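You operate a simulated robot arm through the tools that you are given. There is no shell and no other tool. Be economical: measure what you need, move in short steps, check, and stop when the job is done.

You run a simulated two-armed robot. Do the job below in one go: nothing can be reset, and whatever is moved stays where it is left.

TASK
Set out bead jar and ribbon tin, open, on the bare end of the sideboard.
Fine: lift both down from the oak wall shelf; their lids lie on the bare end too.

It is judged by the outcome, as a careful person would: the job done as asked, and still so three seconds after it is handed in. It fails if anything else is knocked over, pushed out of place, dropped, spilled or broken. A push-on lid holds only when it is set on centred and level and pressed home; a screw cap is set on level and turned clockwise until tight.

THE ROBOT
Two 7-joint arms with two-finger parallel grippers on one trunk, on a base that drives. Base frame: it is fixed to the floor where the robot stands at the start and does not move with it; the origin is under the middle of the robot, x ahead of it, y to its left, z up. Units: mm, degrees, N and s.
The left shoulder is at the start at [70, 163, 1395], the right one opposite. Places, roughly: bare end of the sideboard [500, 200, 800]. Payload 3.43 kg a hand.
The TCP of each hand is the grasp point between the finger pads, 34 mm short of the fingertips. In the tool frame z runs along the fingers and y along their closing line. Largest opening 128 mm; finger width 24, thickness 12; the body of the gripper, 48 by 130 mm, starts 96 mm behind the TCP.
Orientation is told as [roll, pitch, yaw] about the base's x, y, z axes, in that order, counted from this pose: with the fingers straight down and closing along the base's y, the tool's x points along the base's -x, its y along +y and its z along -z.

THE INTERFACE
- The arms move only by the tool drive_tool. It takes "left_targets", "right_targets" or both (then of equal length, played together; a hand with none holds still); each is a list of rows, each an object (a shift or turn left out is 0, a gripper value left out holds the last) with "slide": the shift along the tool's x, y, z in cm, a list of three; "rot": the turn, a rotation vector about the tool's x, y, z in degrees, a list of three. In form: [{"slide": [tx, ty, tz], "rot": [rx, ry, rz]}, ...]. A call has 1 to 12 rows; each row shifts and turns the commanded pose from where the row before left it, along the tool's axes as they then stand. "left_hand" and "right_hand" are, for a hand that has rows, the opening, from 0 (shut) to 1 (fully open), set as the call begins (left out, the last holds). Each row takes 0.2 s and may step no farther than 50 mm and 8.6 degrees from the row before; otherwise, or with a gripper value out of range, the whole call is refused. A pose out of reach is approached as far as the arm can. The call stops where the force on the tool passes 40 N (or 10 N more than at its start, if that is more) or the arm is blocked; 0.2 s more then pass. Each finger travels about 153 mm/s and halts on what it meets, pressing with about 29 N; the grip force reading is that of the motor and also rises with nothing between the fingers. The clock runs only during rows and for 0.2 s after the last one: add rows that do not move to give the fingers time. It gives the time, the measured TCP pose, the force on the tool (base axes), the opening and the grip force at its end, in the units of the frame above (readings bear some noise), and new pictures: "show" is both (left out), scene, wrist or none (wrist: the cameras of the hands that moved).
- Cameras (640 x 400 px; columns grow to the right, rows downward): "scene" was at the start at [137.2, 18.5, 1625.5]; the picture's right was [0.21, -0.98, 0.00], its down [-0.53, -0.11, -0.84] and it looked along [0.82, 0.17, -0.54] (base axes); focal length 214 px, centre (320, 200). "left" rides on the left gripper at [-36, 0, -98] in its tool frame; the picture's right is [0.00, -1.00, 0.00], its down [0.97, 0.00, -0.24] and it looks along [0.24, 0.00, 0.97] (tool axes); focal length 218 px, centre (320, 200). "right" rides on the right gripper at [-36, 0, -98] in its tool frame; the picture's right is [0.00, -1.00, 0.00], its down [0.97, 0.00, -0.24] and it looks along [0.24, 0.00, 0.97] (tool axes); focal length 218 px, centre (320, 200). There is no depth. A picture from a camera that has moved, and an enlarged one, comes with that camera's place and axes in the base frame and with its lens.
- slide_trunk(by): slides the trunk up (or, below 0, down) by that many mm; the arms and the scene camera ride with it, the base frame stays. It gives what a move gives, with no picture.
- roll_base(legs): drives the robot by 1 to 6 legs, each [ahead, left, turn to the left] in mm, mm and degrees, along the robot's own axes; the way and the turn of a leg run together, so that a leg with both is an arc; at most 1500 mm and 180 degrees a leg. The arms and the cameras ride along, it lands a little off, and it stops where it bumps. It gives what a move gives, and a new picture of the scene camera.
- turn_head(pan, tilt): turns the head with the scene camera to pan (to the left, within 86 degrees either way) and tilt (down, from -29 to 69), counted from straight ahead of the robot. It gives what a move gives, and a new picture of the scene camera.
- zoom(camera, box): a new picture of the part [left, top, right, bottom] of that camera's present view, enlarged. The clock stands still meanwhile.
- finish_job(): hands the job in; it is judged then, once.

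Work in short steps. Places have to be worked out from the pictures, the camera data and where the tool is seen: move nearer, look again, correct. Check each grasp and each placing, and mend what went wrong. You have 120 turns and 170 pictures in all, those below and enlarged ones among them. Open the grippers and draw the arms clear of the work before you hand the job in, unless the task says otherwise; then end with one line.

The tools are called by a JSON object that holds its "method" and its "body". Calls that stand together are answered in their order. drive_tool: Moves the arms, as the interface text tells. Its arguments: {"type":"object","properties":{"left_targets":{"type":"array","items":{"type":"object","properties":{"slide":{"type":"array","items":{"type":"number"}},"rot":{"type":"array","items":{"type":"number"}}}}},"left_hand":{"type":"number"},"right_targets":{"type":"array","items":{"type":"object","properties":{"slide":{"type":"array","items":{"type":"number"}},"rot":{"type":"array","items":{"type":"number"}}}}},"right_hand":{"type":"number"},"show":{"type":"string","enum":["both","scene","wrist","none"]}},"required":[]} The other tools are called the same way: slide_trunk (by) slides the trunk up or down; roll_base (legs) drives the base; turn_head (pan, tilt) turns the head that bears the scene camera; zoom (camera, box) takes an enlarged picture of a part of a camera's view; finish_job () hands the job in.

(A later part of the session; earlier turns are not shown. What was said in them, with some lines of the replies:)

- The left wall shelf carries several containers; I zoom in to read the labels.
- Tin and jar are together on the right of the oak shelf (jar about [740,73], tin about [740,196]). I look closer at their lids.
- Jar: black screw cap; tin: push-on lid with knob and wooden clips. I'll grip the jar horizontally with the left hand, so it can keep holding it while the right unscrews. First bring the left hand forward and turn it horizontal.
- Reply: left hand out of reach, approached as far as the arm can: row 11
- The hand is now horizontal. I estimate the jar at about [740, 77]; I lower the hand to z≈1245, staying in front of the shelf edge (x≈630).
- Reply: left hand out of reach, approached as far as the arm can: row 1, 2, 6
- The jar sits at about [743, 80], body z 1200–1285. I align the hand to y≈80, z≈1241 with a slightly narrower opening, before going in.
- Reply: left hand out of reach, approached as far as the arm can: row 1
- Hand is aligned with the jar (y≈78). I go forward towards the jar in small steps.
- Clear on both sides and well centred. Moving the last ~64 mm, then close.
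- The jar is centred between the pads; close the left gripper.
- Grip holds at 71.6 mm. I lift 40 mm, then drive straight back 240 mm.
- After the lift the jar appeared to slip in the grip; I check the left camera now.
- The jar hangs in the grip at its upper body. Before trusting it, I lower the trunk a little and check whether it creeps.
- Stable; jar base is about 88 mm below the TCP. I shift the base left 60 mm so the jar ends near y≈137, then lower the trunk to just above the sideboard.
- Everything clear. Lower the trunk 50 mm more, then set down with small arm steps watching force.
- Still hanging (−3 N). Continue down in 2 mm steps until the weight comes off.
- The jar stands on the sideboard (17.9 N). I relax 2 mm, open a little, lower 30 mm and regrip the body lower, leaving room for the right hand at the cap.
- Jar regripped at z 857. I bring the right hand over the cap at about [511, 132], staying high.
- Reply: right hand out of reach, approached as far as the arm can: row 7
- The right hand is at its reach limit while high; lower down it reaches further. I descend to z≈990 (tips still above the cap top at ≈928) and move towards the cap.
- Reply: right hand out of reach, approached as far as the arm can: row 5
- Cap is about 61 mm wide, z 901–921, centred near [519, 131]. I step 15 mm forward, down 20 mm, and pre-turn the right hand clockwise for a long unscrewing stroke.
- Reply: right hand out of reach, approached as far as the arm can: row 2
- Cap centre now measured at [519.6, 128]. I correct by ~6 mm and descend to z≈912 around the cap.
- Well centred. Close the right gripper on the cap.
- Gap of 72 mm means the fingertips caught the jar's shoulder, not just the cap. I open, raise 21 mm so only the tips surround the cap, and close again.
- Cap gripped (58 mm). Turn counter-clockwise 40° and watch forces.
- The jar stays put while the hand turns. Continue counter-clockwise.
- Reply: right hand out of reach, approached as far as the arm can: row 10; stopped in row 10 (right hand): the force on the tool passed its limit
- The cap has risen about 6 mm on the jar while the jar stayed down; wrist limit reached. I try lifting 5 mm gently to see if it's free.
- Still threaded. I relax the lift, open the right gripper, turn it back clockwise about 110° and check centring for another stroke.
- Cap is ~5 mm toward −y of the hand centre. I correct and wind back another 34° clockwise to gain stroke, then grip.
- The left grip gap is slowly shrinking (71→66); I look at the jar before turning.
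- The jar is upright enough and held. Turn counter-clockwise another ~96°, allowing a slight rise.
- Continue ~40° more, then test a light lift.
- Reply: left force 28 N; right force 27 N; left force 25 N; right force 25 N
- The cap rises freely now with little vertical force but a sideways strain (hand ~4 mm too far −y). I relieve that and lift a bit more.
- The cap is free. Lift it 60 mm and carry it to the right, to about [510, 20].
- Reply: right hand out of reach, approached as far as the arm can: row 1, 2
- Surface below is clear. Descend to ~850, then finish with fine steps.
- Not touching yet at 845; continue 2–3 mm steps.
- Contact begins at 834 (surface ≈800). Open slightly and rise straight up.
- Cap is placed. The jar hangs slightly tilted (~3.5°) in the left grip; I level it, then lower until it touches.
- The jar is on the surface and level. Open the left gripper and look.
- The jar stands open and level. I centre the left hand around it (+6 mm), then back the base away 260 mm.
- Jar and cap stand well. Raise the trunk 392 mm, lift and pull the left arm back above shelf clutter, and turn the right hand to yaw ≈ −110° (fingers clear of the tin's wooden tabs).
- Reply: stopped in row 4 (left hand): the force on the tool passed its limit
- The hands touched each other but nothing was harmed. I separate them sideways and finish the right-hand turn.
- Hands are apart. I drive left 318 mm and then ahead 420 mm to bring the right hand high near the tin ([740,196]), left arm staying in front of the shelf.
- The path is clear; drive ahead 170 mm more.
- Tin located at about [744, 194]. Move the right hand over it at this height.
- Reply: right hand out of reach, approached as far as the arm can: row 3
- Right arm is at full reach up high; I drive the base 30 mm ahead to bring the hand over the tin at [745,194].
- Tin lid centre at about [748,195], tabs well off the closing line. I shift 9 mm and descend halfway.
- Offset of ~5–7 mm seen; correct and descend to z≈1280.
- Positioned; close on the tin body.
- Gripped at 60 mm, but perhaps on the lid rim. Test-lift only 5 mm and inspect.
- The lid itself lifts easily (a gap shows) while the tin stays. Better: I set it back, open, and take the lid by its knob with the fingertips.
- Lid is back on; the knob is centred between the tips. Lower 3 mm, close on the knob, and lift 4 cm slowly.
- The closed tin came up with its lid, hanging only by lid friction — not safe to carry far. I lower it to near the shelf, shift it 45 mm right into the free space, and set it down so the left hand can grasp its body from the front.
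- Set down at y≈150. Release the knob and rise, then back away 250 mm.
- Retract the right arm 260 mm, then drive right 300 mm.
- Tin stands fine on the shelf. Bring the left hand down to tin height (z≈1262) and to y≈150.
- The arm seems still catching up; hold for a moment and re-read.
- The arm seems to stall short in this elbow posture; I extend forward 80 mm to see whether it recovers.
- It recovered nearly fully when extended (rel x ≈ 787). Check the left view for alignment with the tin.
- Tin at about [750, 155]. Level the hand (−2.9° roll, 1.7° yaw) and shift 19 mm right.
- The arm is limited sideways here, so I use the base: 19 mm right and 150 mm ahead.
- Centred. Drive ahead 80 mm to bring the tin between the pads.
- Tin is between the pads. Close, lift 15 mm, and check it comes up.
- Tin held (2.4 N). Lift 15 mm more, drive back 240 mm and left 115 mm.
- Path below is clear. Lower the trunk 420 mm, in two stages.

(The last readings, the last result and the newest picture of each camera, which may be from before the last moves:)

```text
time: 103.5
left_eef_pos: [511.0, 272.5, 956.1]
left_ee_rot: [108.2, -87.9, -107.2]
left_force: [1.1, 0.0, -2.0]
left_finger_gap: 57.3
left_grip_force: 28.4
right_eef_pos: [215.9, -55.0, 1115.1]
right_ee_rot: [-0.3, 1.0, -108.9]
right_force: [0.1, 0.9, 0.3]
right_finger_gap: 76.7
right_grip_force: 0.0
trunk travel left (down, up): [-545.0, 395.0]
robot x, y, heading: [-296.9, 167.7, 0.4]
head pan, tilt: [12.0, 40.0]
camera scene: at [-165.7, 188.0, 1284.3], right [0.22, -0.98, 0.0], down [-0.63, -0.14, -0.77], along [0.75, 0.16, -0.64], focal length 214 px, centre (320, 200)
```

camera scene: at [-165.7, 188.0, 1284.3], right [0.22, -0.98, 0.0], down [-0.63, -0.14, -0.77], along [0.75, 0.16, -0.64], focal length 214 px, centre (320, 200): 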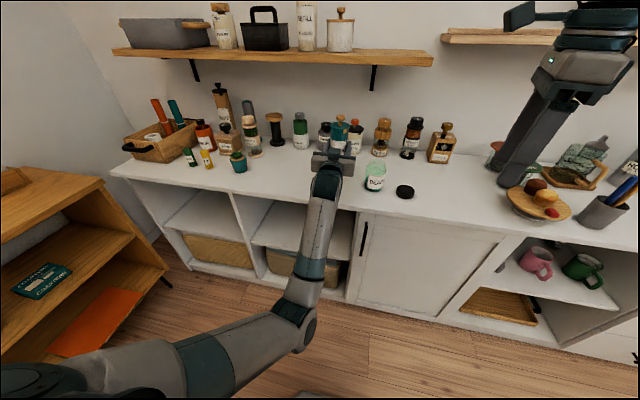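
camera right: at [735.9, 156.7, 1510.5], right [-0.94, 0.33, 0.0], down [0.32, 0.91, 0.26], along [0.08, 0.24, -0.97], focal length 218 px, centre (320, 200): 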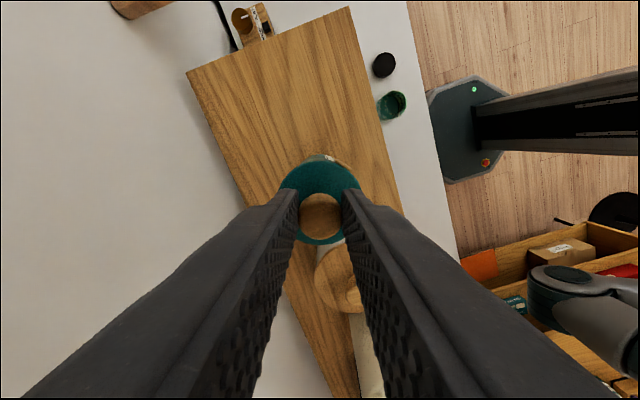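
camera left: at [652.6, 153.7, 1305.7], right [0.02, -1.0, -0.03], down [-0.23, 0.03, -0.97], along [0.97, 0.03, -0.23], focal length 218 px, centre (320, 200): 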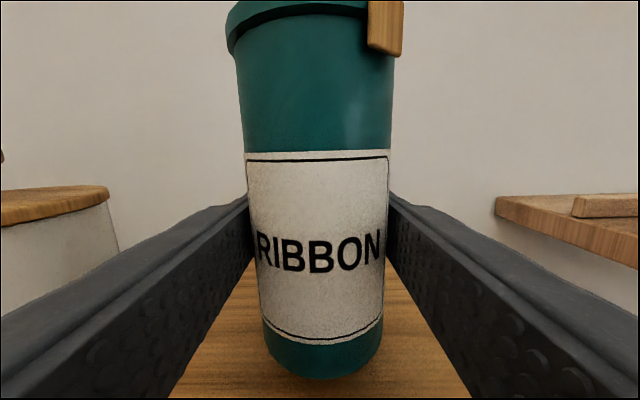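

Clear. Lower 88 mm more, then fine steps to touch.

{"method": "slide_trunk", "body": {"by": -88}}

{"method": "drive_tool", "body": {"left_targets": [{"slide": [0.4, 0, 0]}, {"slide": [0.2, 0, 0]}, {}], "show": "wrist"}}

```text
time: 104.7
left_eef_pos: [510.3, 271.8, 867.4]
left_ee_rot: [109.0, -87.9, -107.8]
left_force: [0.1, 0.6, -1.8]
left_finger_gap: 57.7
left_grip_force: 29.3
right_eef_pos: [214.5, -55.7, 1026.3]
right_ee_rot: [-0.2, 1.0, -108.8]
right_force: [-0.1, -0.9, -0.4]
right_finger_gap: 76.8
right_grip_force: 0.1
trunk travel left (down, up): [-457.0, 483.0]
robot x, y, heading: [-299.6, 169.7, 0.1]
head pan, tilt: [12.0, 40.0]
```

```text
time: 105.5
left_eef_pos: [512.9, 275.1, 863.6]
left_ee_rot: [112.4, -87.5, -110.9]
left_force: [-0.1, -0.1, -1.7]
left_finger_gap: 57.5
left_grip_force: 29.1
right_eef_pos: [214.9, -55.9, 1027.7]
right_ee_rot: [-0.2, 0.9, -108.9]
right_force: [0.0, -0.2, 0.3]
right_finger_gap: 76.9
right_grip_force: 0.0
trunk travel left (down, up): [-457.0, 483.0]
robot x, y, heading: [-297.3, 167.1, 0.2]
head pan, tilt: [12.0, 40.0]
camera left: at [412.3, 271.2, 898.1], right [0.02, -1.0, -0.04], down [-0.23, 0.03, -0.97], along [0.97, 0.03, -0.22], focal length 218 px, centre (320, 200)
```

left: 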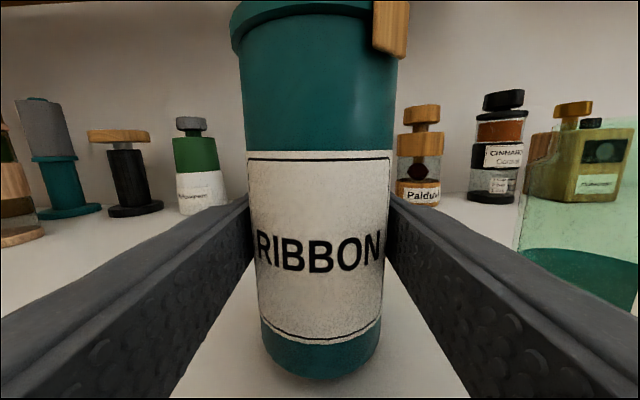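

{"method": "slide_trunk", "body": {"by": -5}}

{"method": "slide_trunk", "body": {"by": -3}}

```text
time: 106.0
left_eef_pos: [511.8, 274.7, 858.1]
left_ee_rot: [110.6, -87.7, -108.9]
left_force: [-0.2, -0.4, -1.2]
left_finger_gap: 57.4
left_grip_force: 29.2
right_eef_pos: [214.4, -55.7, 1021.9]
right_ee_rot: [-0.2, 1.1, -108.9]
right_force: [-0.1, 0.3, -0.2]
right_finger_gap: 76.9
right_grip_force: 0.0
trunk travel left (down, up): [-452.0, 488.0]
robot x, y, heading: [-299.0, 168.9, 0.6]
head pan, tilt: [12.0, 40.0]
```

```text
time: 106.6
left_eef_pos: [512.7, 275.4, 853.7]
left_ee_rot: [108.6, -87.4, -107.3]
left_force: [-0.7, 0.4, -2.3]
left_finger_gap: 57.6
left_grip_force: 29.5
right_eef_pos: [214.5, -54.6, 1019.7]
right_ee_rot: [-0.1, 1.0, -108.9]
right_force: [0.5, -0.5, -0.7]
right_finger_gap: 76.7
right_grip_force: 0.2
trunk travel left (down, up): [-449.0, 491.0]
robot x, y, heading: [-296.2, 170.3, 0.5]
head pan, tilt: [12.0, 40.0]
```

{"method": "slide_trunk", "body": {"by": -3}}

{"method": "slide_trunk", "body": {"by": -3}}

{"method": "zoom", "body": {"camera": "left", "box": [160, 200, 480, 400]}}

```text
time: 107.1
left_eef_pos: [511.1, 275.0, 853.6]
left_ee_rot: [113.9, -87.3, -112.5]
left_force: [4.8, 0.4, 10.4]
left_finger_gap: 57.3
left_grip_force: 28.9
right_eef_pos: [213.4, -55.1, 1017.5]
right_ee_rot: [-0.2, 1.1, -108.9]
right_force: [-0.1, -0.2, -0.5]
right_finger_gap: 76.9
right_grip_force: 0.0
trunk travel left (down, up): [-446.0, 494.0]
robot x, y, heading: [-297.7, 170.1, 0.2]
head pan, tilt: [12.0, 40.0]
```

```text
time: 107.6
left_eef_pos: [509.6, 275.3, 853.0]
left_ee_rot: [118.5, -87.4, -117.3]
left_force: [5.6, 1.5, 26.5]
left_finger_gap: 57.3
left_grip_force: 29.4
right_eef_pos: [212.8, -55.7, 1014.4]
right_ee_rot: [-0.1, 1.2, -108.9]
right_force: [-0.2, -0.3, 0.3]
right_finger_gap: 76.7
right_grip_force: 0.0
trunk travel left (down, up): [-443.0, 497.0]
robot x, y, heading: [-298.1, 172.5, 0.2]
head pan, tilt: [12.0, 40.0]
```

```text
2.00 times, centred on (320, 300) of left
camera zoom: at [409.3, 270.7, 886.3], right [0.02, -1.0, -0.04], down [-0.22, 0.03, -0.97], along [0.98, 0.03, -0.22], focal length 436 px, centre (320, 0)
```

zoom: 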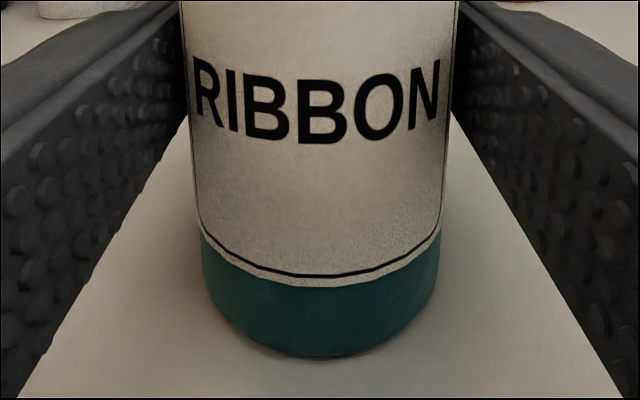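

The tin stands on the sideboard. The right hand can't reach it in this posture, so I release, back off, and will re-grip with the left hand angled from the left, nearer the robot's middle.

{"method": "slide_trunk", "body": {"by": 4}}

{"method": "drive_tool", "body": {"left_targets": [{}, {}, {}], "left_hand": 0.75, "show": "wrist"}}

{"method": "roll_base", "body": {"legs": [[-260, 0, 0]]}}

```text
time: 108.1
left_eef_pos: [510.5, 275.6, 852.7]
left_ee_rot: [108.4, -87.5, -107.2]
left_force: [-5.4, -2.2, 10.5]
left_finger_gap: 57.7
left_grip_force: 28.4
right_eef_pos: [213.0, -56.6, 1016.9]
right_ee_rot: [-0.1, 1.1, -109.1]
right_force: [-0.8, 0.3, 0.2]
right_finger_gap: 76.8
right_grip_force: 0.1
trunk travel left (down, up): [-447.0, 493.0]
robot x, y, heading: [-298.8, 173.5, 0.6]
head pan, tilt: [12.0, 40.0]
```

```text
time: 108.9
left_eef_pos: [512.8, 275.8, 851.6]
left_ee_rot: [107.2, -87.5, -105.8]
left_force: [0.7, -0.6, 1.1]
left_finger_gap: 96.1
left_grip_force: 0.1
right_eef_pos: [214.3, -54.4, 1017.5]
right_ee_rot: [-0.2, 1.0, -108.9]
right_force: [0.7, -0.1, 0.9]
right_finger_gap: 76.5
right_grip_force: 0.0
trunk travel left (down, up): [-447.0, 493.0]
robot x, y, heading: [-300.5, 171.8, 0.4]
head pan, tilt: [12.0, 40.0]
camera left: at [411.8, 271.4, 885.8], right [0.02, -1.0, -0.04], down [-0.23, 0.03, -0.97], along [0.97, 0.03, -0.23], focal length 218 px, centre (320, 200)
```

left: 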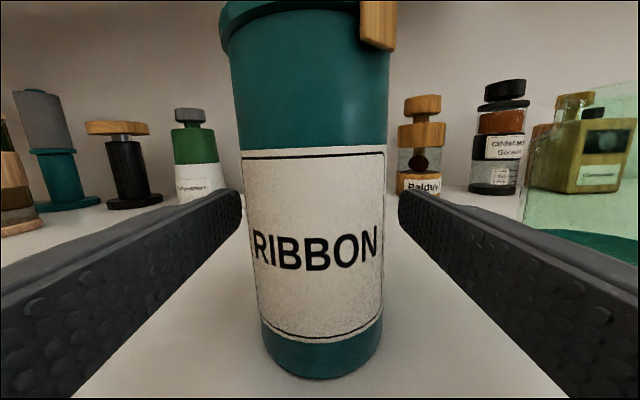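

```text
time: 110.8
left_eef_pos: [249.5, 271.8, 851.5]
left_ee_rot: [107.0, -87.4, -105.8]
left_force: [-0.5, 0.6, 0.2]
left_finger_gap: 96.1
left_grip_force: 0.0
right_eef_pos: [-48.6, -58.8, 1018.4]
right_ee_rot: [-0.2, 1.0, -109.0]
right_force: [0.1, -0.1, 1.4]
right_finger_gap: 76.9
right_grip_force: 0.1
trunk travel left (down, up): [-447.0, 493.0]
robot x, y, heading: [-561.6, 167.6, -0.0]
head pan, tilt: [12.0, 40.0]
camera scene: at [-428.5, 186.1, 1186.5], right [0.21, -0.98, 0.0], down [-0.63, -0.14, -0.77], along [0.75, 0.16, -0.64], focal length 214 px, centre (320, 200)
```

scene: 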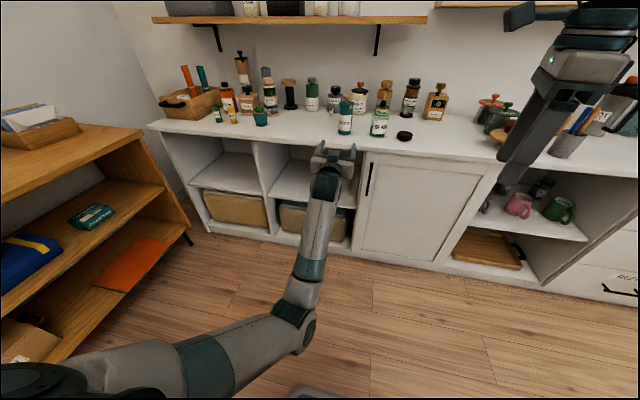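

Tin, jar and cap stand fine. Turn the left hand 48° clockwise (pointing ahead-right), then draw it in.

{"method": "drive_tool", "body": {"left_targets": [{"rot": [8, 0, 0], "slide": [0, 0, -3]}, {"rot": [8, 0, 0], "slide": [0, 0, -3]}, {"rot": [8, 0, 0], "slide": [0, 0, -3]}, {"rot": [8, 0, 0], "slide": [0, 0, -2]}, {"rot": [8, 0, 0], "slide": [0, 0, -2]}, {"rot": [6, 0, 0], "slide": [0, 0, -1]}, {}, {}], "show": "scene"}}

```text
time: 112.6
left_eef_pos: [118.7, 306.7, 850.4]
left_ee_rot: [60.0, -87.5, -104.7]
left_force: [0.1, 0.0, -0.1]
left_finger_gap: 96.0
left_grip_force: 0.0
right_eef_pos: [-47.8, -58.2, 1017.5]
right_ee_rot: [-0.2, 1.0, -109.1]
right_force: [0.6, 0.0, -0.8]
right_finger_gap: 76.8
right_grip_force: 0.0
trunk travel left (down, up): [-447.0, 493.0]
robot x, y, heading: [-561.4, 169.2, 0.2]
head pan, tilt: [12.0, 40.0]
camera scene: at [-427.6, 186.3, 1186.3], right [0.21, -0.98, 0.0], down [-0.63, -0.14, -0.77], along [0.75, 0.16, -0.64], focal length 214 px, centre (320, 200)
```

scene: 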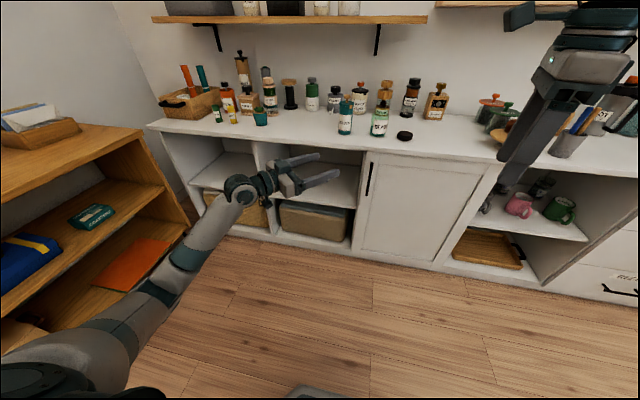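

Good, now reachable. Slide the left hand ~90 mm toward the middle and look.

{"method": "drive_tool", "body": {"left_targets": [{"slide": [0, -2.6, 1.6]}, {"slide": [0, -2.6, 1.6]}, {"slide": [0, -2.6, 1.6]}, {}], "show": "wrist"}}

```text
time: 113.6
left_eef_pos: [97.1, 217.2, 846.9]
left_ee_rot: [60.1, -87.5, -104.9]
left_force: [-1.4, 0.7, 0.5]
left_finger_gap: 96.0
left_grip_force: 0.1
right_eef_pos: [-47.3, -56.9, 1018.3]
right_ee_rot: [-0.2, 1.0, -109.2]
right_force: [0.7, 0.4, -0.6]
right_finger_gap: 76.9
right_grip_force: 0.0
trunk travel left (down, up): [-447.0, 493.0]
robot x, y, heading: [-564.7, 173.3, 0.2]
head pan, tilt: [12.0, 40.0]
camera left: at [25.7, 284.8, 885.1], right [-0.7, -0.71, -0.04], down [-0.16, 0.21, -0.96], along [0.69, -0.67, -0.26], focal length 218 px, centre (320, 200)
```

left: 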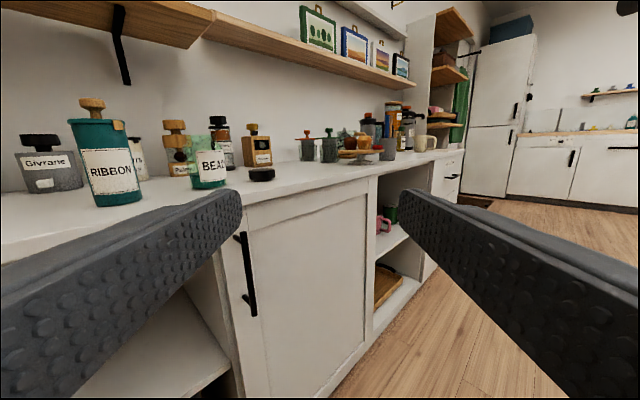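

Left hand rel ≈ (660, 45), fine for both arms. I raise it to z≈893 so the wrist clears the sideboard edge, then drive so the hand is ~140 mm short of the tin along its pointing line.

{"method": "drive_tool", "body": {"left_targets": [{"slide": [-2.3, 0, 0]}, {"slide": [-2.3, 0, 0]}], "show": "none"}}

{"method": "roll_base", "body": {"legs": [[0, 151, 0], [300, 0, 0]]}}

{"method": "zoom", "body": {"camera": "left", "box": [0, 0, 640, 400]}}

```text
time: 114.2
left_eef_pos: [96.3, 215.3, 893.9]
left_ee_rot: [59.9, -87.5, -104.6]
left_force: [0.3, -0.1, 0.0]
left_finger_gap: 96.0
left_grip_force: 0.1
right_eef_pos: [-47.3, -59.5, 1016.1]
right_ee_rot: [-0.3, 1.0, -109.1]
right_force: [0.0, -0.4, 0.0]
right_finger_gap: 76.9
right_grip_force: 0.0
trunk travel left (down, up): [-447.0, 493.0]
robot x, y, heading: [-557.4, 168.7, 0.3]
head pan, tilt: [12.0, 40.0]
```

```text
time: 117.2
left_eef_pos: [401.4, 367.2, 892.3]
left_ee_rot: [59.0, -87.5, -103.8]
left_force: [0.0, 0.0, 0.2]
left_finger_gap: 95.8
left_grip_force: 0.0
right_eef_pos: [258.9, 93.2, 1017.4]
right_ee_rot: [-0.4, 1.0, -109.3]
right_force: [0.3, 0.0, 0.1]
right_finger_gap: 76.9
right_grip_force: 0.0
trunk travel left (down, up): [-447.0, 493.0]
robot x, y, heading: [-256.9, 319.8, 0.0]
head pan, tilt: [12.0, 40.0]
camera scene: at [-122.3, 338.8, 1186.2], right [0.21, -0.98, 0.0], down [-0.63, -0.14, -0.77], along [0.75, 0.16, -0.64], focal length 214 px, centre (320, 200)
```

scene: 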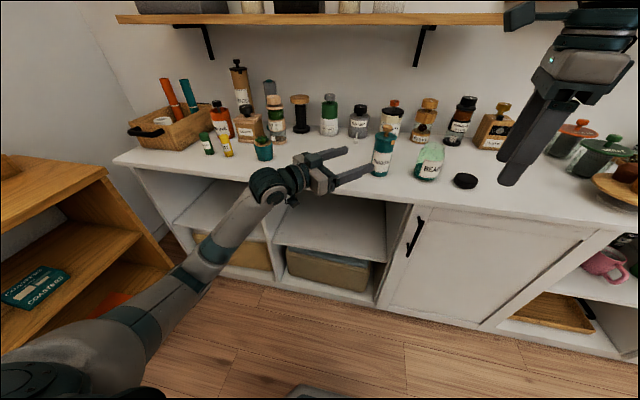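

```text
1.00 times, centred on (320, 200) of left
camera zoom: at [330.0, 434.7, 930.7], right [-0.71, -0.71, -0.04], down [-0.16, 0.21, -0.96], along [0.69, -0.67, -0.26], focal length 218 px, centre (320, 200)
```

zoom: 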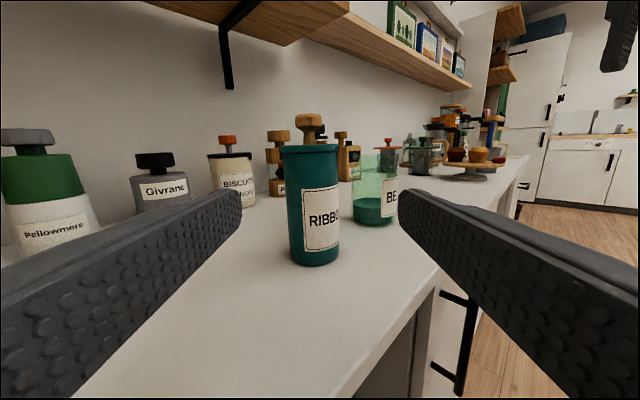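

The tin is nearly centred, ~140 mm ahead along the pointing line. Drive diagonally [104, −94].

{"method": "roll_base", "body": {"legs": [[102, -92, 0]]}}

{"method": "zoom", "body": {"camera": "left", "box": [0, 0, 640, 400]}}

```text
time: 118.6
left_eef_pos: [503.0, 275.3, 892.9]
left_ee_rot: [59.1, -87.5, -104.0]
left_force: [0.1, -0.9, 0.4]
left_finger_gap: 96.1
left_grip_force: 0.0
right_eef_pos: [359.5, 2.6, 1017.8]
right_ee_rot: [-0.2, 1.0, -109.2]
right_force: [-0.1, -0.3, 0.9]
right_finger_gap: 76.8
right_grip_force: 0.0
trunk travel left (down, up): [-447.0, 493.0]
robot x, y, heading: [-155.3, 230.7, 0.4]
head pan, tilt: [12.0, 40.0]
camera scene: at [-20.4, 247.7, 1186.2], right [0.21, -0.98, 0.0], down [-0.63, -0.14, -0.77], along [0.75, 0.16, -0.64], focal length 214 px, centre (320, 200)
```

scene: 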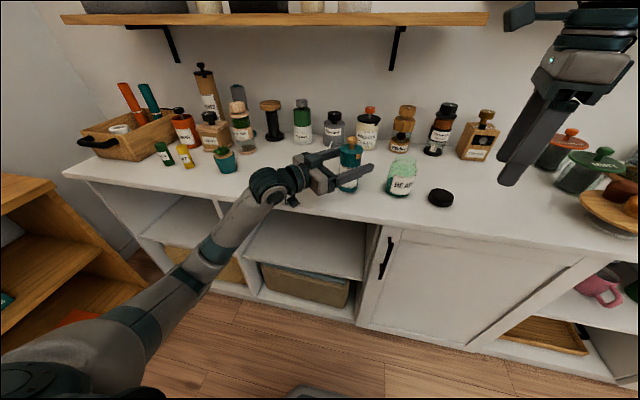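

```text
1.00 times, centred on (320, 200) of left
camera zoom: at [431.9, 344.3, 930.9], right [-0.7, -0.71, -0.04], down [-0.16, 0.21, -0.96], along [0.69, -0.67, -0.26], focal length 218 px, centre (320, 200)
```

zoom: 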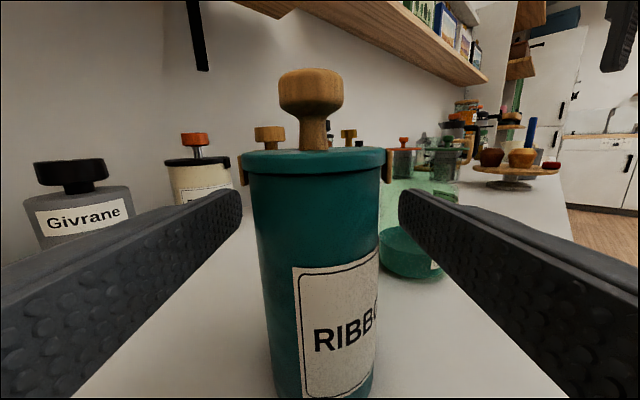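

Tin is between the pads; tabs just above the fingers. Lower 6 mm and close gently on the body.

{"method": "drive_tool", "body": {"left_targets": [{"slide": [0.6, 0, 0]}, {}], "show": "none"}}

{"method": "drive_tool", "body": {"left_targets": [{}, {}, {}], "left_hand": 0, "show": "wrist"}}

```text
time: 119.2
left_eef_pos: [502.4, 277.1, 894.4]
left_ee_rot: [72.3, -87.3, -117.1]
left_force: [2.6, 0.5, 40.9]
left_finger_gap: 95.7
left_grip_force: 0.1
right_eef_pos: [355.7, 2.2, 1019.4]
right_ee_rot: [-0.1, 1.1, -109.3]
right_force: [-0.5, 0.2, 0.5]
right_finger_gap: 76.9
right_grip_force: 0.0
trunk travel left (down, up): [-447.0, 493.0]
robot x, y, heading: [-154.0, 229.2, -0.1]
head pan, tilt: [12.0, 40.0]
```

```text
time: 120.0
left_eef_pos: [499.9, 276.5, 893.5]
left_ee_rot: [71.7, -87.4, -116.6]
left_force: [3.5, 1.1, 49.9]
left_finger_gap: 57.4
left_grip_force: 29.2
right_eef_pos: [356.0, 1.6, 1018.9]
right_ee_rot: [0.0, 1.2, -109.3]
right_force: [-0.1, -1.0, -0.4]
right_finger_gap: 76.8
right_grip_force: 0.1
trunk travel left (down, up): [-447.0, 493.0]
robot x, y, heading: [-155.3, 230.0, -0.0]
head pan, tilt: [12.0, 40.0]
camera left: at [428.9, 344.7, 930.5], right [-0.7, -0.71, -0.04], down [-0.15, 0.21, -0.97], along [0.69, -0.67, -0.25], focal length 218 px, centre (320, 200)
```

left: 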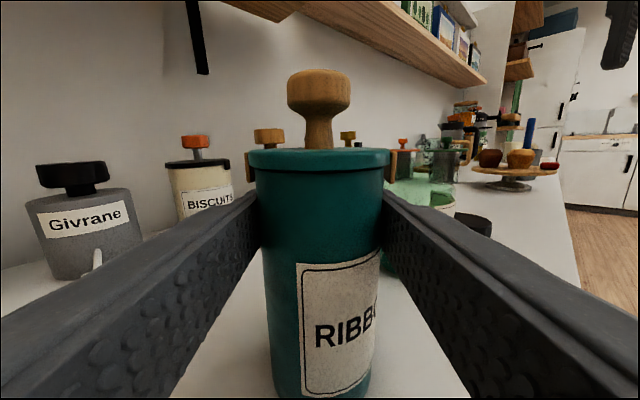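

The wrist is pressing on the sideboard edge (50 N up); I take the 6 mm back, gripping unchanged.

{"method": "drive_tool", "body": {"left_targets": [{"slide": [-0.6, 0, 0]}, {}], "show": "none"}}

```text
time: 120.6
left_eef_pos: [500.8, 277.4, 891.2]
left_ee_rot: [56.7, -87.4, -101.6]
left_force: [-6.2, 0.1, 13.5]
left_finger_gap: 57.3
left_grip_force: 28.8
right_eef_pos: [357.7, 3.0, 1018.2]
right_ee_rot: [-0.1, 0.9, -109.3]
right_force: [0.4, 0.9, 0.3]
right_finger_gap: 76.9
right_grip_force: 0.2
trunk travel left (down, up): [-447.0, 493.0]
robot x, y, heading: [-154.6, 228.7, 0.1]
head pan, tilt: [12.0, 40.0]
```

Residual is small. Now bring the right hand over the knob, about [505, 273], at z≈1025.

{"method": "drive_tool", "body": {"right_targets": [{"slide": [4.3, 0.7, -0.8]}, {"slide": [4.3, 0.7, 0]}, {"slide": [4.3, 0.7, 0]}, {"slide": [4.3, 0.7, 0]}, {"slide": [4.3, 0.7, 0]}, {"slide": [4.3, 0.7, 0]}, {"slide": [4.3, 0.7, 0]}, {}]}}

```text
time: 122.4
left_eef_pos: [503.6, 277.4, 893.5]
left_ee_rot: [61.3, -87.5, -106.2]
left_force: [1.5, -1.8, 5.5]
left_finger_gap: 57.1
left_grip_force: 28.9
right_eef_pos: [503.9, 270.6, 1028.2]
right_ee_rot: [-0.1, 0.9, -109.2]
right_force: [0.2, -0.7, -0.9]
right_finger_gap: 76.6
right_grip_force: 0.0
trunk travel left (down, up): [-447.0, 493.0]
robot x, y, heading: [-155.6, 230.9, 0.3]
head pan, tilt: [12.0, 40.0]
camera scene: at [-21.0, 248.0, 1186.4], right [0.21, -0.98, 0.0], down [-0.63, -0.14, -0.77], along [0.75, 0.16, -0.64], focal length 214 px, centre (320, 200)
camera right: at [491.8, 233.6, 1126.1], right [-0.94, 0.33, 0.0], down [0.32, 0.91, 0.26], along [0.08, 0.24, -0.97], focal length 218 px, centre (320, 200)
```

scene: 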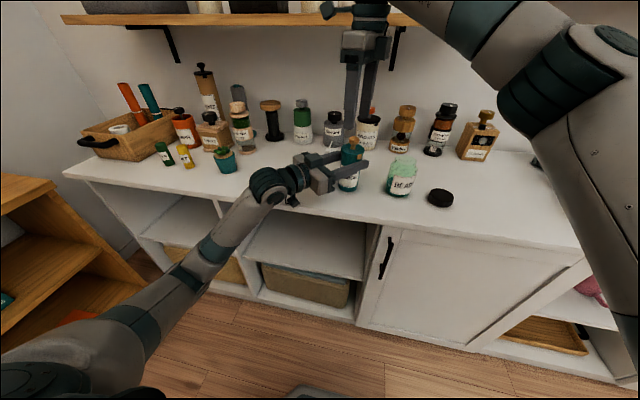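
right: 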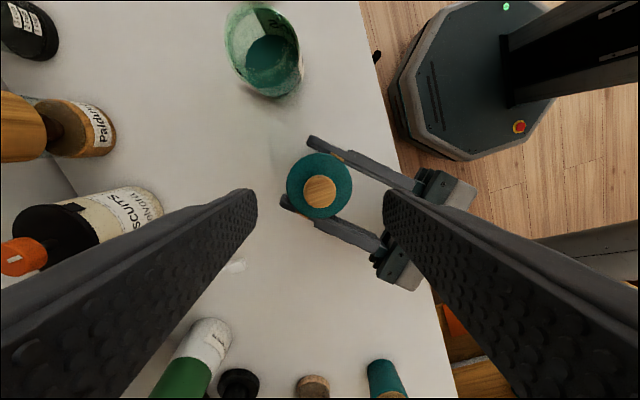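

Well aligned (knob at ≈[503, 268]). Descend to z≈974 and close on the knob.

{"method": "drive_tool", "body": {"right_targets": [{"slide": [-0.25, 0, 1.5]}, {"slide": [0, 0, 2.2]}, {"slide": [0, 0, 1.7]}], "right_hand": 0.5, "show": "wrist"}}

{"method": "drive_tool", "body": {"right_targets": [{}, {}, {}], "right_hand": 0, "show": "none"}}

```text
time: 123.2
left_eef_pos: [502.8, 278.0, 894.4]
left_ee_rot: [60.6, -87.5, -105.5]
left_force: [-1.0, -0.1, 3.2]
left_finger_gap: 56.9
left_grip_force: 28.9
right_eef_pos: [504.1, 271.1, 975.6]
right_ee_rot: [-0.2, 1.0, -109.2]
right_force: [-0.7, -0.1, -0.1]
right_finger_gap: 64.1
right_grip_force: 0.0
trunk travel left (down, up): [-447.0, 493.0]
robot x, y, heading: [-153.3, 232.2, 0.4]
head pan, tilt: [12.0, 40.0]
camera right: at [490.4, 233.1, 1073.1], right [-0.94, 0.33, 0.0], down [0.32, 0.91, 0.26], along [0.08, 0.24, -0.97], focal length 218 px, centre (320, 200)
```

right: 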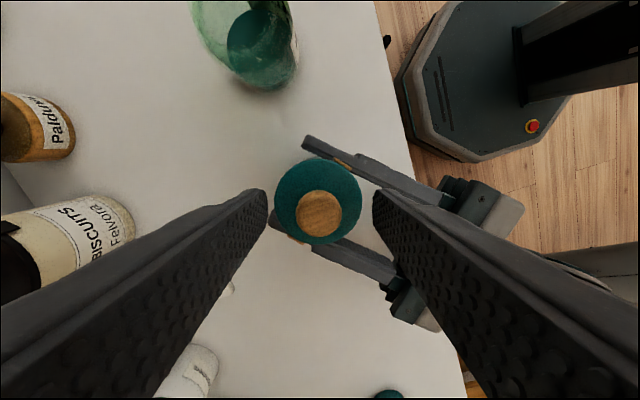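

```text
time: 124.0
left_eef_pos: [503.0, 277.1, 892.5]
left_ee_rot: [60.6, -87.5, -105.5]
left_force: [-7.5, 2.8, 1.1]
left_finger_gap: 57.4
left_grip_force: 28.8
right_eef_pos: [503.8, 268.9, 976.6]
right_ee_rot: [-0.1, 1.0, -109.2]
right_force: [6.8, -2.2, 0.7]
right_finger_gap: 24.7
right_grip_force: 29.3
trunk travel left (down, up): [-447.0, 493.0]
robot x, y, heading: [-152.9, 225.4, 0.1]
head pan, tilt: [12.0, 40.0]
```

Knob gripped (24.7 mm). Pull straight up in small steps while the left hand holds the tin.

{"method": "drive_tool", "body": {"right_targets": [{"slide": [0, 0, -0.4]}, {"slide": [0, 0, -0.4]}, {"slide": [0, 0, -0.4]}, {"slide": [0, 0, -0.4]}], "show": "none"}}

{"method": "zoom", "body": {"camera": "left", "box": [160, 0, 480, 400]}}

```text
time: 125.0
left_eef_pos: [504.3, 277.2, 892.4]
left_ee_rot: [60.4, -87.5, -105.1]
left_force: [0.1, -0.2, 4.1]
left_finger_gap: 57.1
left_grip_force: 28.1
right_eef_pos: [503.6, 269.9, 992.8]
right_ee_rot: [-0.2, 0.9, -109.1]
right_force: [0.3, 0.2, -0.4]
right_finger_gap: 24.8
right_grip_force: 29.1
trunk travel left (down, up): [-447.0, 493.0]
robot x, y, heading: [-152.6, 231.2, 0.5]
head pan, tilt: [12.0, 40.0]
```

```text
1.00 times, centred on (320, 200) of left
camera zoom: at [431.8, 344.4, 931.0], right [-0.7, -0.71, -0.04], down [-0.16, 0.21, -0.96], along [0.69, -0.67, -0.26], focal length 218 px, centre (320, 200)
```

zoom: 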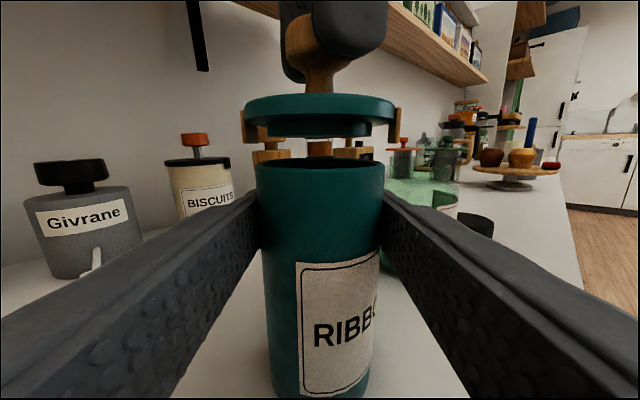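

Lid is off cleanly. Raise 40 mm and carry it over to the right, to about [490, −65].

{"method": "drive_tool", "body": {"right_targets": [{"slide": [0, 0, -2]}, {"slide": [0, 0, -2.5]}, {"slide": [-4.0, 1.21, 0]}, {"slide": [-4.0, 1.21, 0]}, {"slide": [-4.0, 1.21, 0]}, {"slide": [-4.0, 1.21, 0]}, {"slide": [-4.0, 1.21, 0]}, {"slide": [-4.0, 1.21, 0]}, {"slide": [-4.0, 1.21, 0]}, {"slide": [-4.0, 1.21, 0]}, {}]}}

```text
time: 127.4
left_eef_pos: [502.9, 276.7, 893.7]
left_ee_rot: [60.3, -87.5, -105.2]
left_force: [-1.0, 0.8, 1.7]
left_finger_gap: 57.5
left_grip_force: 29.1
right_eef_pos: [489.7, -65.2, 1033.5]
right_ee_rot: [-0.2, 1.0, -109.1]
right_force: [0.0, -0.2, -0.7]
right_finger_gap: 24.7
right_grip_force: 29.5
trunk travel left (down, up): [-447.0, 493.0]
robot x, y, heading: [-149.3, 233.0, 0.3]
head pan, tilt: [12.0, 40.0]
camera scene: at [-21.3, 248.5, 1186.4], right [0.21, -0.98, 0.0], down [-0.63, -0.14, -0.77], along [0.75, 0.16, -0.64], focal length 214 px, centre (320, 200)
camera right: at [476.4, -102.0, 1130.1], right [-0.94, 0.33, 0.0], down [0.32, 0.91, 0.26], along [0.08, 0.24, -0.97], focal length 218 px, centre (320, 200)
```

scene: 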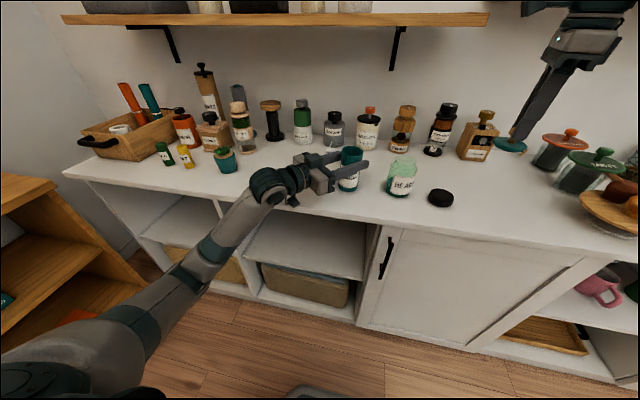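
right: 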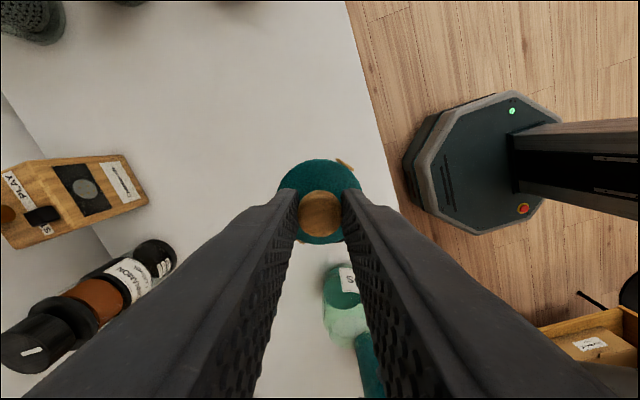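

Surface is clear below. Descend to ~872, then fine steps until contact.

{"method": "drive_tool", "body": {"right_targets": [{"slide": [0, 0, 4.2]}, {"slide": [0, 0, 4.2]}, {"slide": [0, 0, 4.2]}, {"slide": [0, 0, 3.2]}, {"slide": [0, 0, 0.3]}, {}], "show": "none"}}

{"method": "drive_tool", "body": {"right_targets": [{"slide": [0, 0, 0.2]}, {"slide": [0, 0, 0.2]}, {"slide": [0, 0, 0.2]}, {}], "show": "wrist"}}

```text
time: 128.8
left_eef_pos: [503.6, 276.0, 893.2]
left_ee_rot: [60.5, -87.6, -105.3]
left_force: [-0.1, 0.9, 4.1]
left_finger_gap: 57.2
left_grip_force: 28.7
right_eef_pos: [489.1, -61.8, 872.1]
right_ee_rot: [-0.2, 1.1, -109.1]
right_force: [0.3, -0.5, -0.8]
right_finger_gap: 24.9
right_grip_force: 29.0
trunk travel left (down, up): [-447.0, 493.0]
robot x, y, heading: [-154.4, 233.2, 0.0]
head pan, tilt: [12.0, 40.0]
```

```text
time: 129.8
left_eef_pos: [502.9, 277.1, 893.1]
left_ee_rot: [60.3, -87.5, -105.1]
left_force: [-0.6, 1.9, 2.8]
left_finger_gap: 57.3
left_grip_force: 29.1
right_eef_pos: [490.0, -62.6, 864.7]
right_ee_rot: [-0.3, 1.0, -109.1]
right_force: [-0.5, 0.1, -0.3]
right_finger_gap: 25.0
right_grip_force: 28.5
trunk travel left (down, up): [-447.0, 493.0]
robot x, y, heading: [-156.5, 234.5, -0.1]
head pan, tilt: [12.0, 40.0]
camera right: at [476.8, -99.2, 961.7], right [-0.94, 0.33, 0.0], down [0.32, 0.91, 0.26], along [0.08, 0.24, -0.97], focal length 218 px, centre (320, 200)
```

right: 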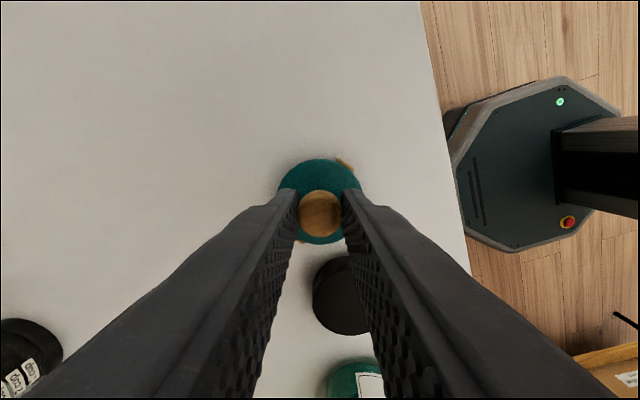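

{"method": "drive_tool", "body": {"right_targets": [{"slide": [0, 0, 0.2]}, {"slide": [0, 0, 0.2]}, {}], "show": "none"}}

{"method": "drive_tool", "body": {"right_targets": [{"slide": [0, 0, 0.15]}, {"slide": [0, 0, 0.15]}, {}], "show": "none"}}

```text
time: 130.6
left_eef_pos: [502.8, 277.6, 893.0]
left_ee_rot: [60.2, -87.5, -105.1]
left_force: [-1.1, -1.1, 1.3]
left_finger_gap: 56.9
left_grip_force: 29.3
right_eef_pos: [489.5, -61.8, 860.7]
right_ee_rot: [-0.3, 1.0, -109.2]
right_force: [0.5, -0.4, 2.0]
right_finger_gap: 24.8
right_grip_force: 28.5
trunk travel left (down, up): [-447.0, 493.0]
robot x, y, heading: [-155.0, 230.6, 0.4]
head pan, tilt: [12.0, 40.0]
```

```text
time: 131.4
left_eef_pos: [502.4, 277.6, 894.6]
left_ee_rot: [61.8, -87.5, -106.5]
left_force: [-0.5, 0.1, 0.3]
left_finger_gap: 57.0
left_grip_force: 28.4
right_eef_pos: [489.8, -61.7, 860.2]
right_ee_rot: [0.0, 1.1, -109.2]
right_force: [1.1, -2.9, 22.1]
right_finger_gap: 24.7
right_grip_force: 29.3
trunk travel left (down, up): [-447.0, 493.0]
robot x, y, heading: [-151.2, 228.2, 0.1]
head pan, tilt: [12.0, 40.0]
```

Lid is on the surface (22 N). Relax 2 mm, open, rise clear; then release the tin with the left hand.

{"method": "drive_tool", "body": {"right_targets": [{"slide": [0, 0, -0.25]}, {}], "show": "none"}}

{"method": "drive_tool", "body": {"right_targets": [{}, {}, {"slide": [0, 0, -3]}, {"slide": [0, 0, -4.5]}, {"slide": [0, 0, -4.5]}, {"slide": [0, 0, -4]}], "right_hand": 0.5, "show": "wrist"}}

{"method": "drive_tool", "body": {"left_targets": [{}, {}, {}], "left_hand": 0.75, "show": "wrist"}}

```text
time: 132.0
left_eef_pos: [502.5, 277.8, 893.5]
left_ee_rot: [62.5, -87.5, -107.4]
left_force: [-1.8, 0.1, 1.7]
left_finger_gap: 57.4
left_grip_force: 28.9
right_eef_pos: [489.2, -60.9, 859.6]
right_ee_rot: [-0.2, 1.0, -109.1]
right_force: [2.5, -2.6, 12.1]
right_finger_gap: 24.6
right_grip_force: 28.9
trunk travel left (down, up): [-447.0, 493.0]
robot x, y, heading: [-154.5, 229.9, 0.2]
head pan, tilt: [12.0, 40.0]
```

```text
time: 133.4
left_eef_pos: [502.0, 278.2, 892.5]
left_ee_rot: [61.9, -87.5, -106.9]
left_force: [-3.6, 2.5, 8.2]
left_finger_gap: 57.3
left_grip_force: 28.9
right_eef_pos: [489.6, -62.7, 1022.1]
right_ee_rot: [-0.1, 1.0, -109.2]
right_force: [-0.6, 0.3, -0.7]
right_finger_gap: 63.9
right_grip_force: 0.0
trunk travel left (down, up): [-447.0, 493.0]
robot x, y, heading: [-152.7, 230.5, 0.3]
head pan, tilt: [12.0, 40.0]
camera right: at [475.8, -101.1, 1118.8], right [-0.94, 0.33, 0.0], down [0.32, 0.91, 0.26], along [0.08, 0.24, -0.97], focal length 218 px, centre (320, 200)
```

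right: 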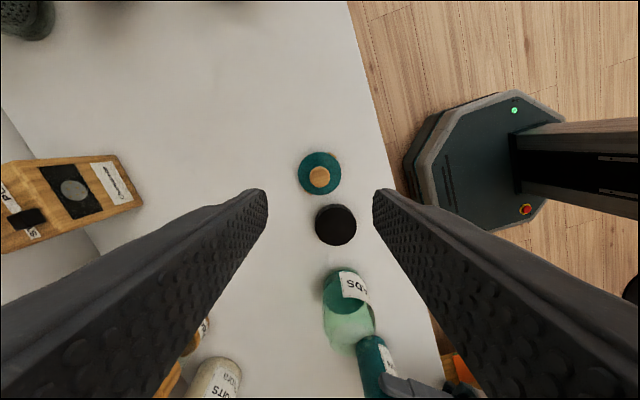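

```text
time: 134.2
left_eef_pos: [504.0, 277.6, 892.3]
left_ee_rot: [59.8, -87.4, -104.7]
left_force: [-4.0, 1.3, 2.6]
left_finger_gap: 96.0
left_grip_force: 0.0
right_eef_pos: [489.4, -64.0, 1020.7]
right_ee_rot: [-0.3, 1.0, -109.1]
right_force: [-0.9, 0.2, 0.2]
right_finger_gap: 64.0
right_grip_force: 0.0
trunk travel left (down, up): [-447.0, 493.0]
robot x, y, heading: [-153.7, 233.7, 0.0]
head pan, tilt: [12.0, 40.0]
camera left: at [431.6, 344.6, 930.8], right [-0.7, -0.71, -0.04], down [-0.16, 0.21, -0.96], along [0.69, -0.67, -0.26], focal length 218 px, centre (320, 200)
```

left: 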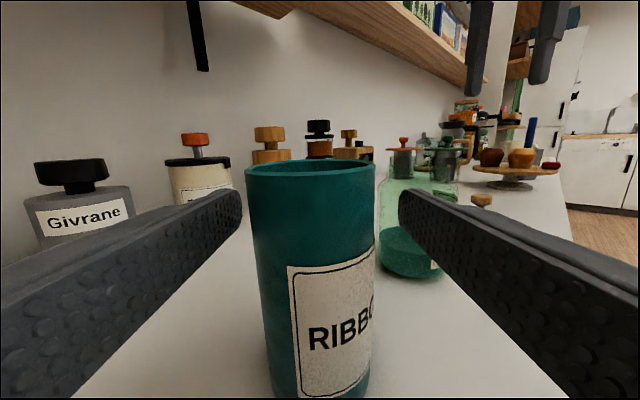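

Tin is open and free-standing between the open fingers. Raise the left hand 6 mm and withdraw diagonally with the base, then straight back.

{"method": "drive_tool", "body": {"left_targets": [{"slide": [-0.6, 0, 0]}], "show": "none"}}

{"method": "roll_base", "body": {"legs": [[-130, 127, 0], [-250, 0, 0]]}}

{"method": "zoom", "body": {"camera": "scene", "box": [270, 50, 530, 200]}}

```text
time: 134.6
left_eef_pos: [503.3, 276.7, 897.9]
left_ee_rot: [59.5, -87.4, -104.4]
left_force: [-0.5, -1.0, 0.5]
left_finger_gap: 95.8
left_grip_force: 0.0
right_eef_pos: [489.8, -63.4, 1020.9]
right_ee_rot: [-0.1, 1.0, -109.1]
right_force: [-0.7, 0.0, 0.7]
right_finger_gap: 63.9
right_grip_force: 0.1
trunk travel left (down, up): [-447.0, 493.0]
robot x, y, heading: [-154.3, 228.5, 0.1]
head pan, tilt: [12.0, 40.0]
```

```text
time: 137.5
left_eef_pos: [126.0, 401.9, 899.6]
left_ee_rot: [61.2, -87.5, -105.9]
left_force: [0.0, -0.2, 0.7]
left_finger_gap: 95.9
left_grip_force: 0.0
right_eef_pos: [109.6, 60.4, 1022.1]
right_ee_rot: [-0.1, 1.0, -109.2]
right_force: [-0.3, 0.3, -0.5]
right_finger_gap: 63.9
right_grip_force: 0.0
trunk travel left (down, up): [-447.0, 493.0]
robot x, y, heading: [-531.7, 353.9, 0.0]
head pan, tilt: [12.0, 40.0]
camera scene: at [-399.3, 373.6, 1186.5], right [0.21, -0.98, 0.0], down [-0.63, -0.14, -0.77], along [0.75, 0.16, -0.64], focal length 214 px, centre (320, 200)
```

scene: 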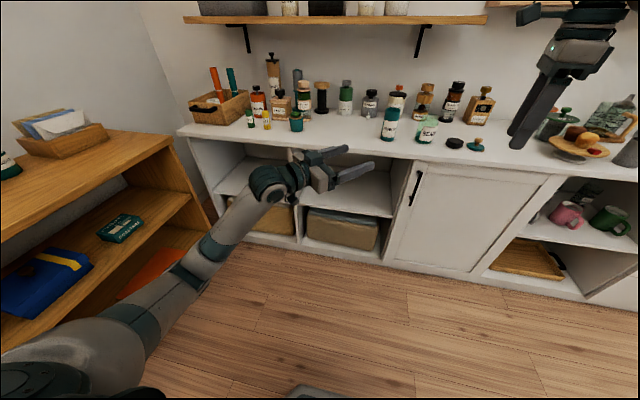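

```text
2.46 times, centred on (400, 125) of scene
camera zoom: at [-399.3, 373.6, 1186.5], right [0.21, -0.98, 0.0], down [-0.63, -0.14, -0.77], along [0.75, 0.16, -0.64], focal length 528 px, centre (123, 385)
```

zoom: 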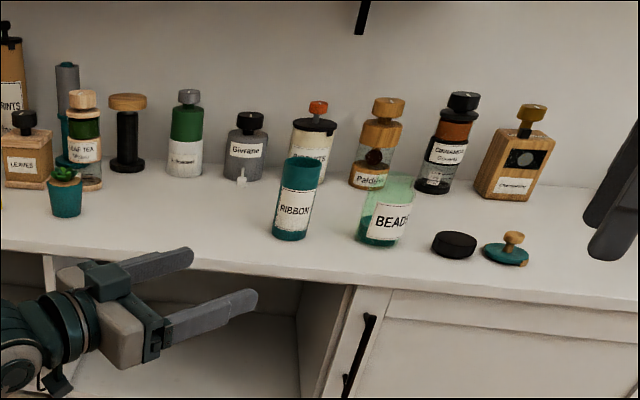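

Both containers stand open on the bare end with their lids beside them; nothing else moved, hands are open and clear. Handing in.

{"method": "finish_job", "body": {}}

```text
The job is handed in.
```

The bead jar and ribbon tin are down from the oak shelf and stand open on the bare end of the sideboard, with their lids lying beside them.
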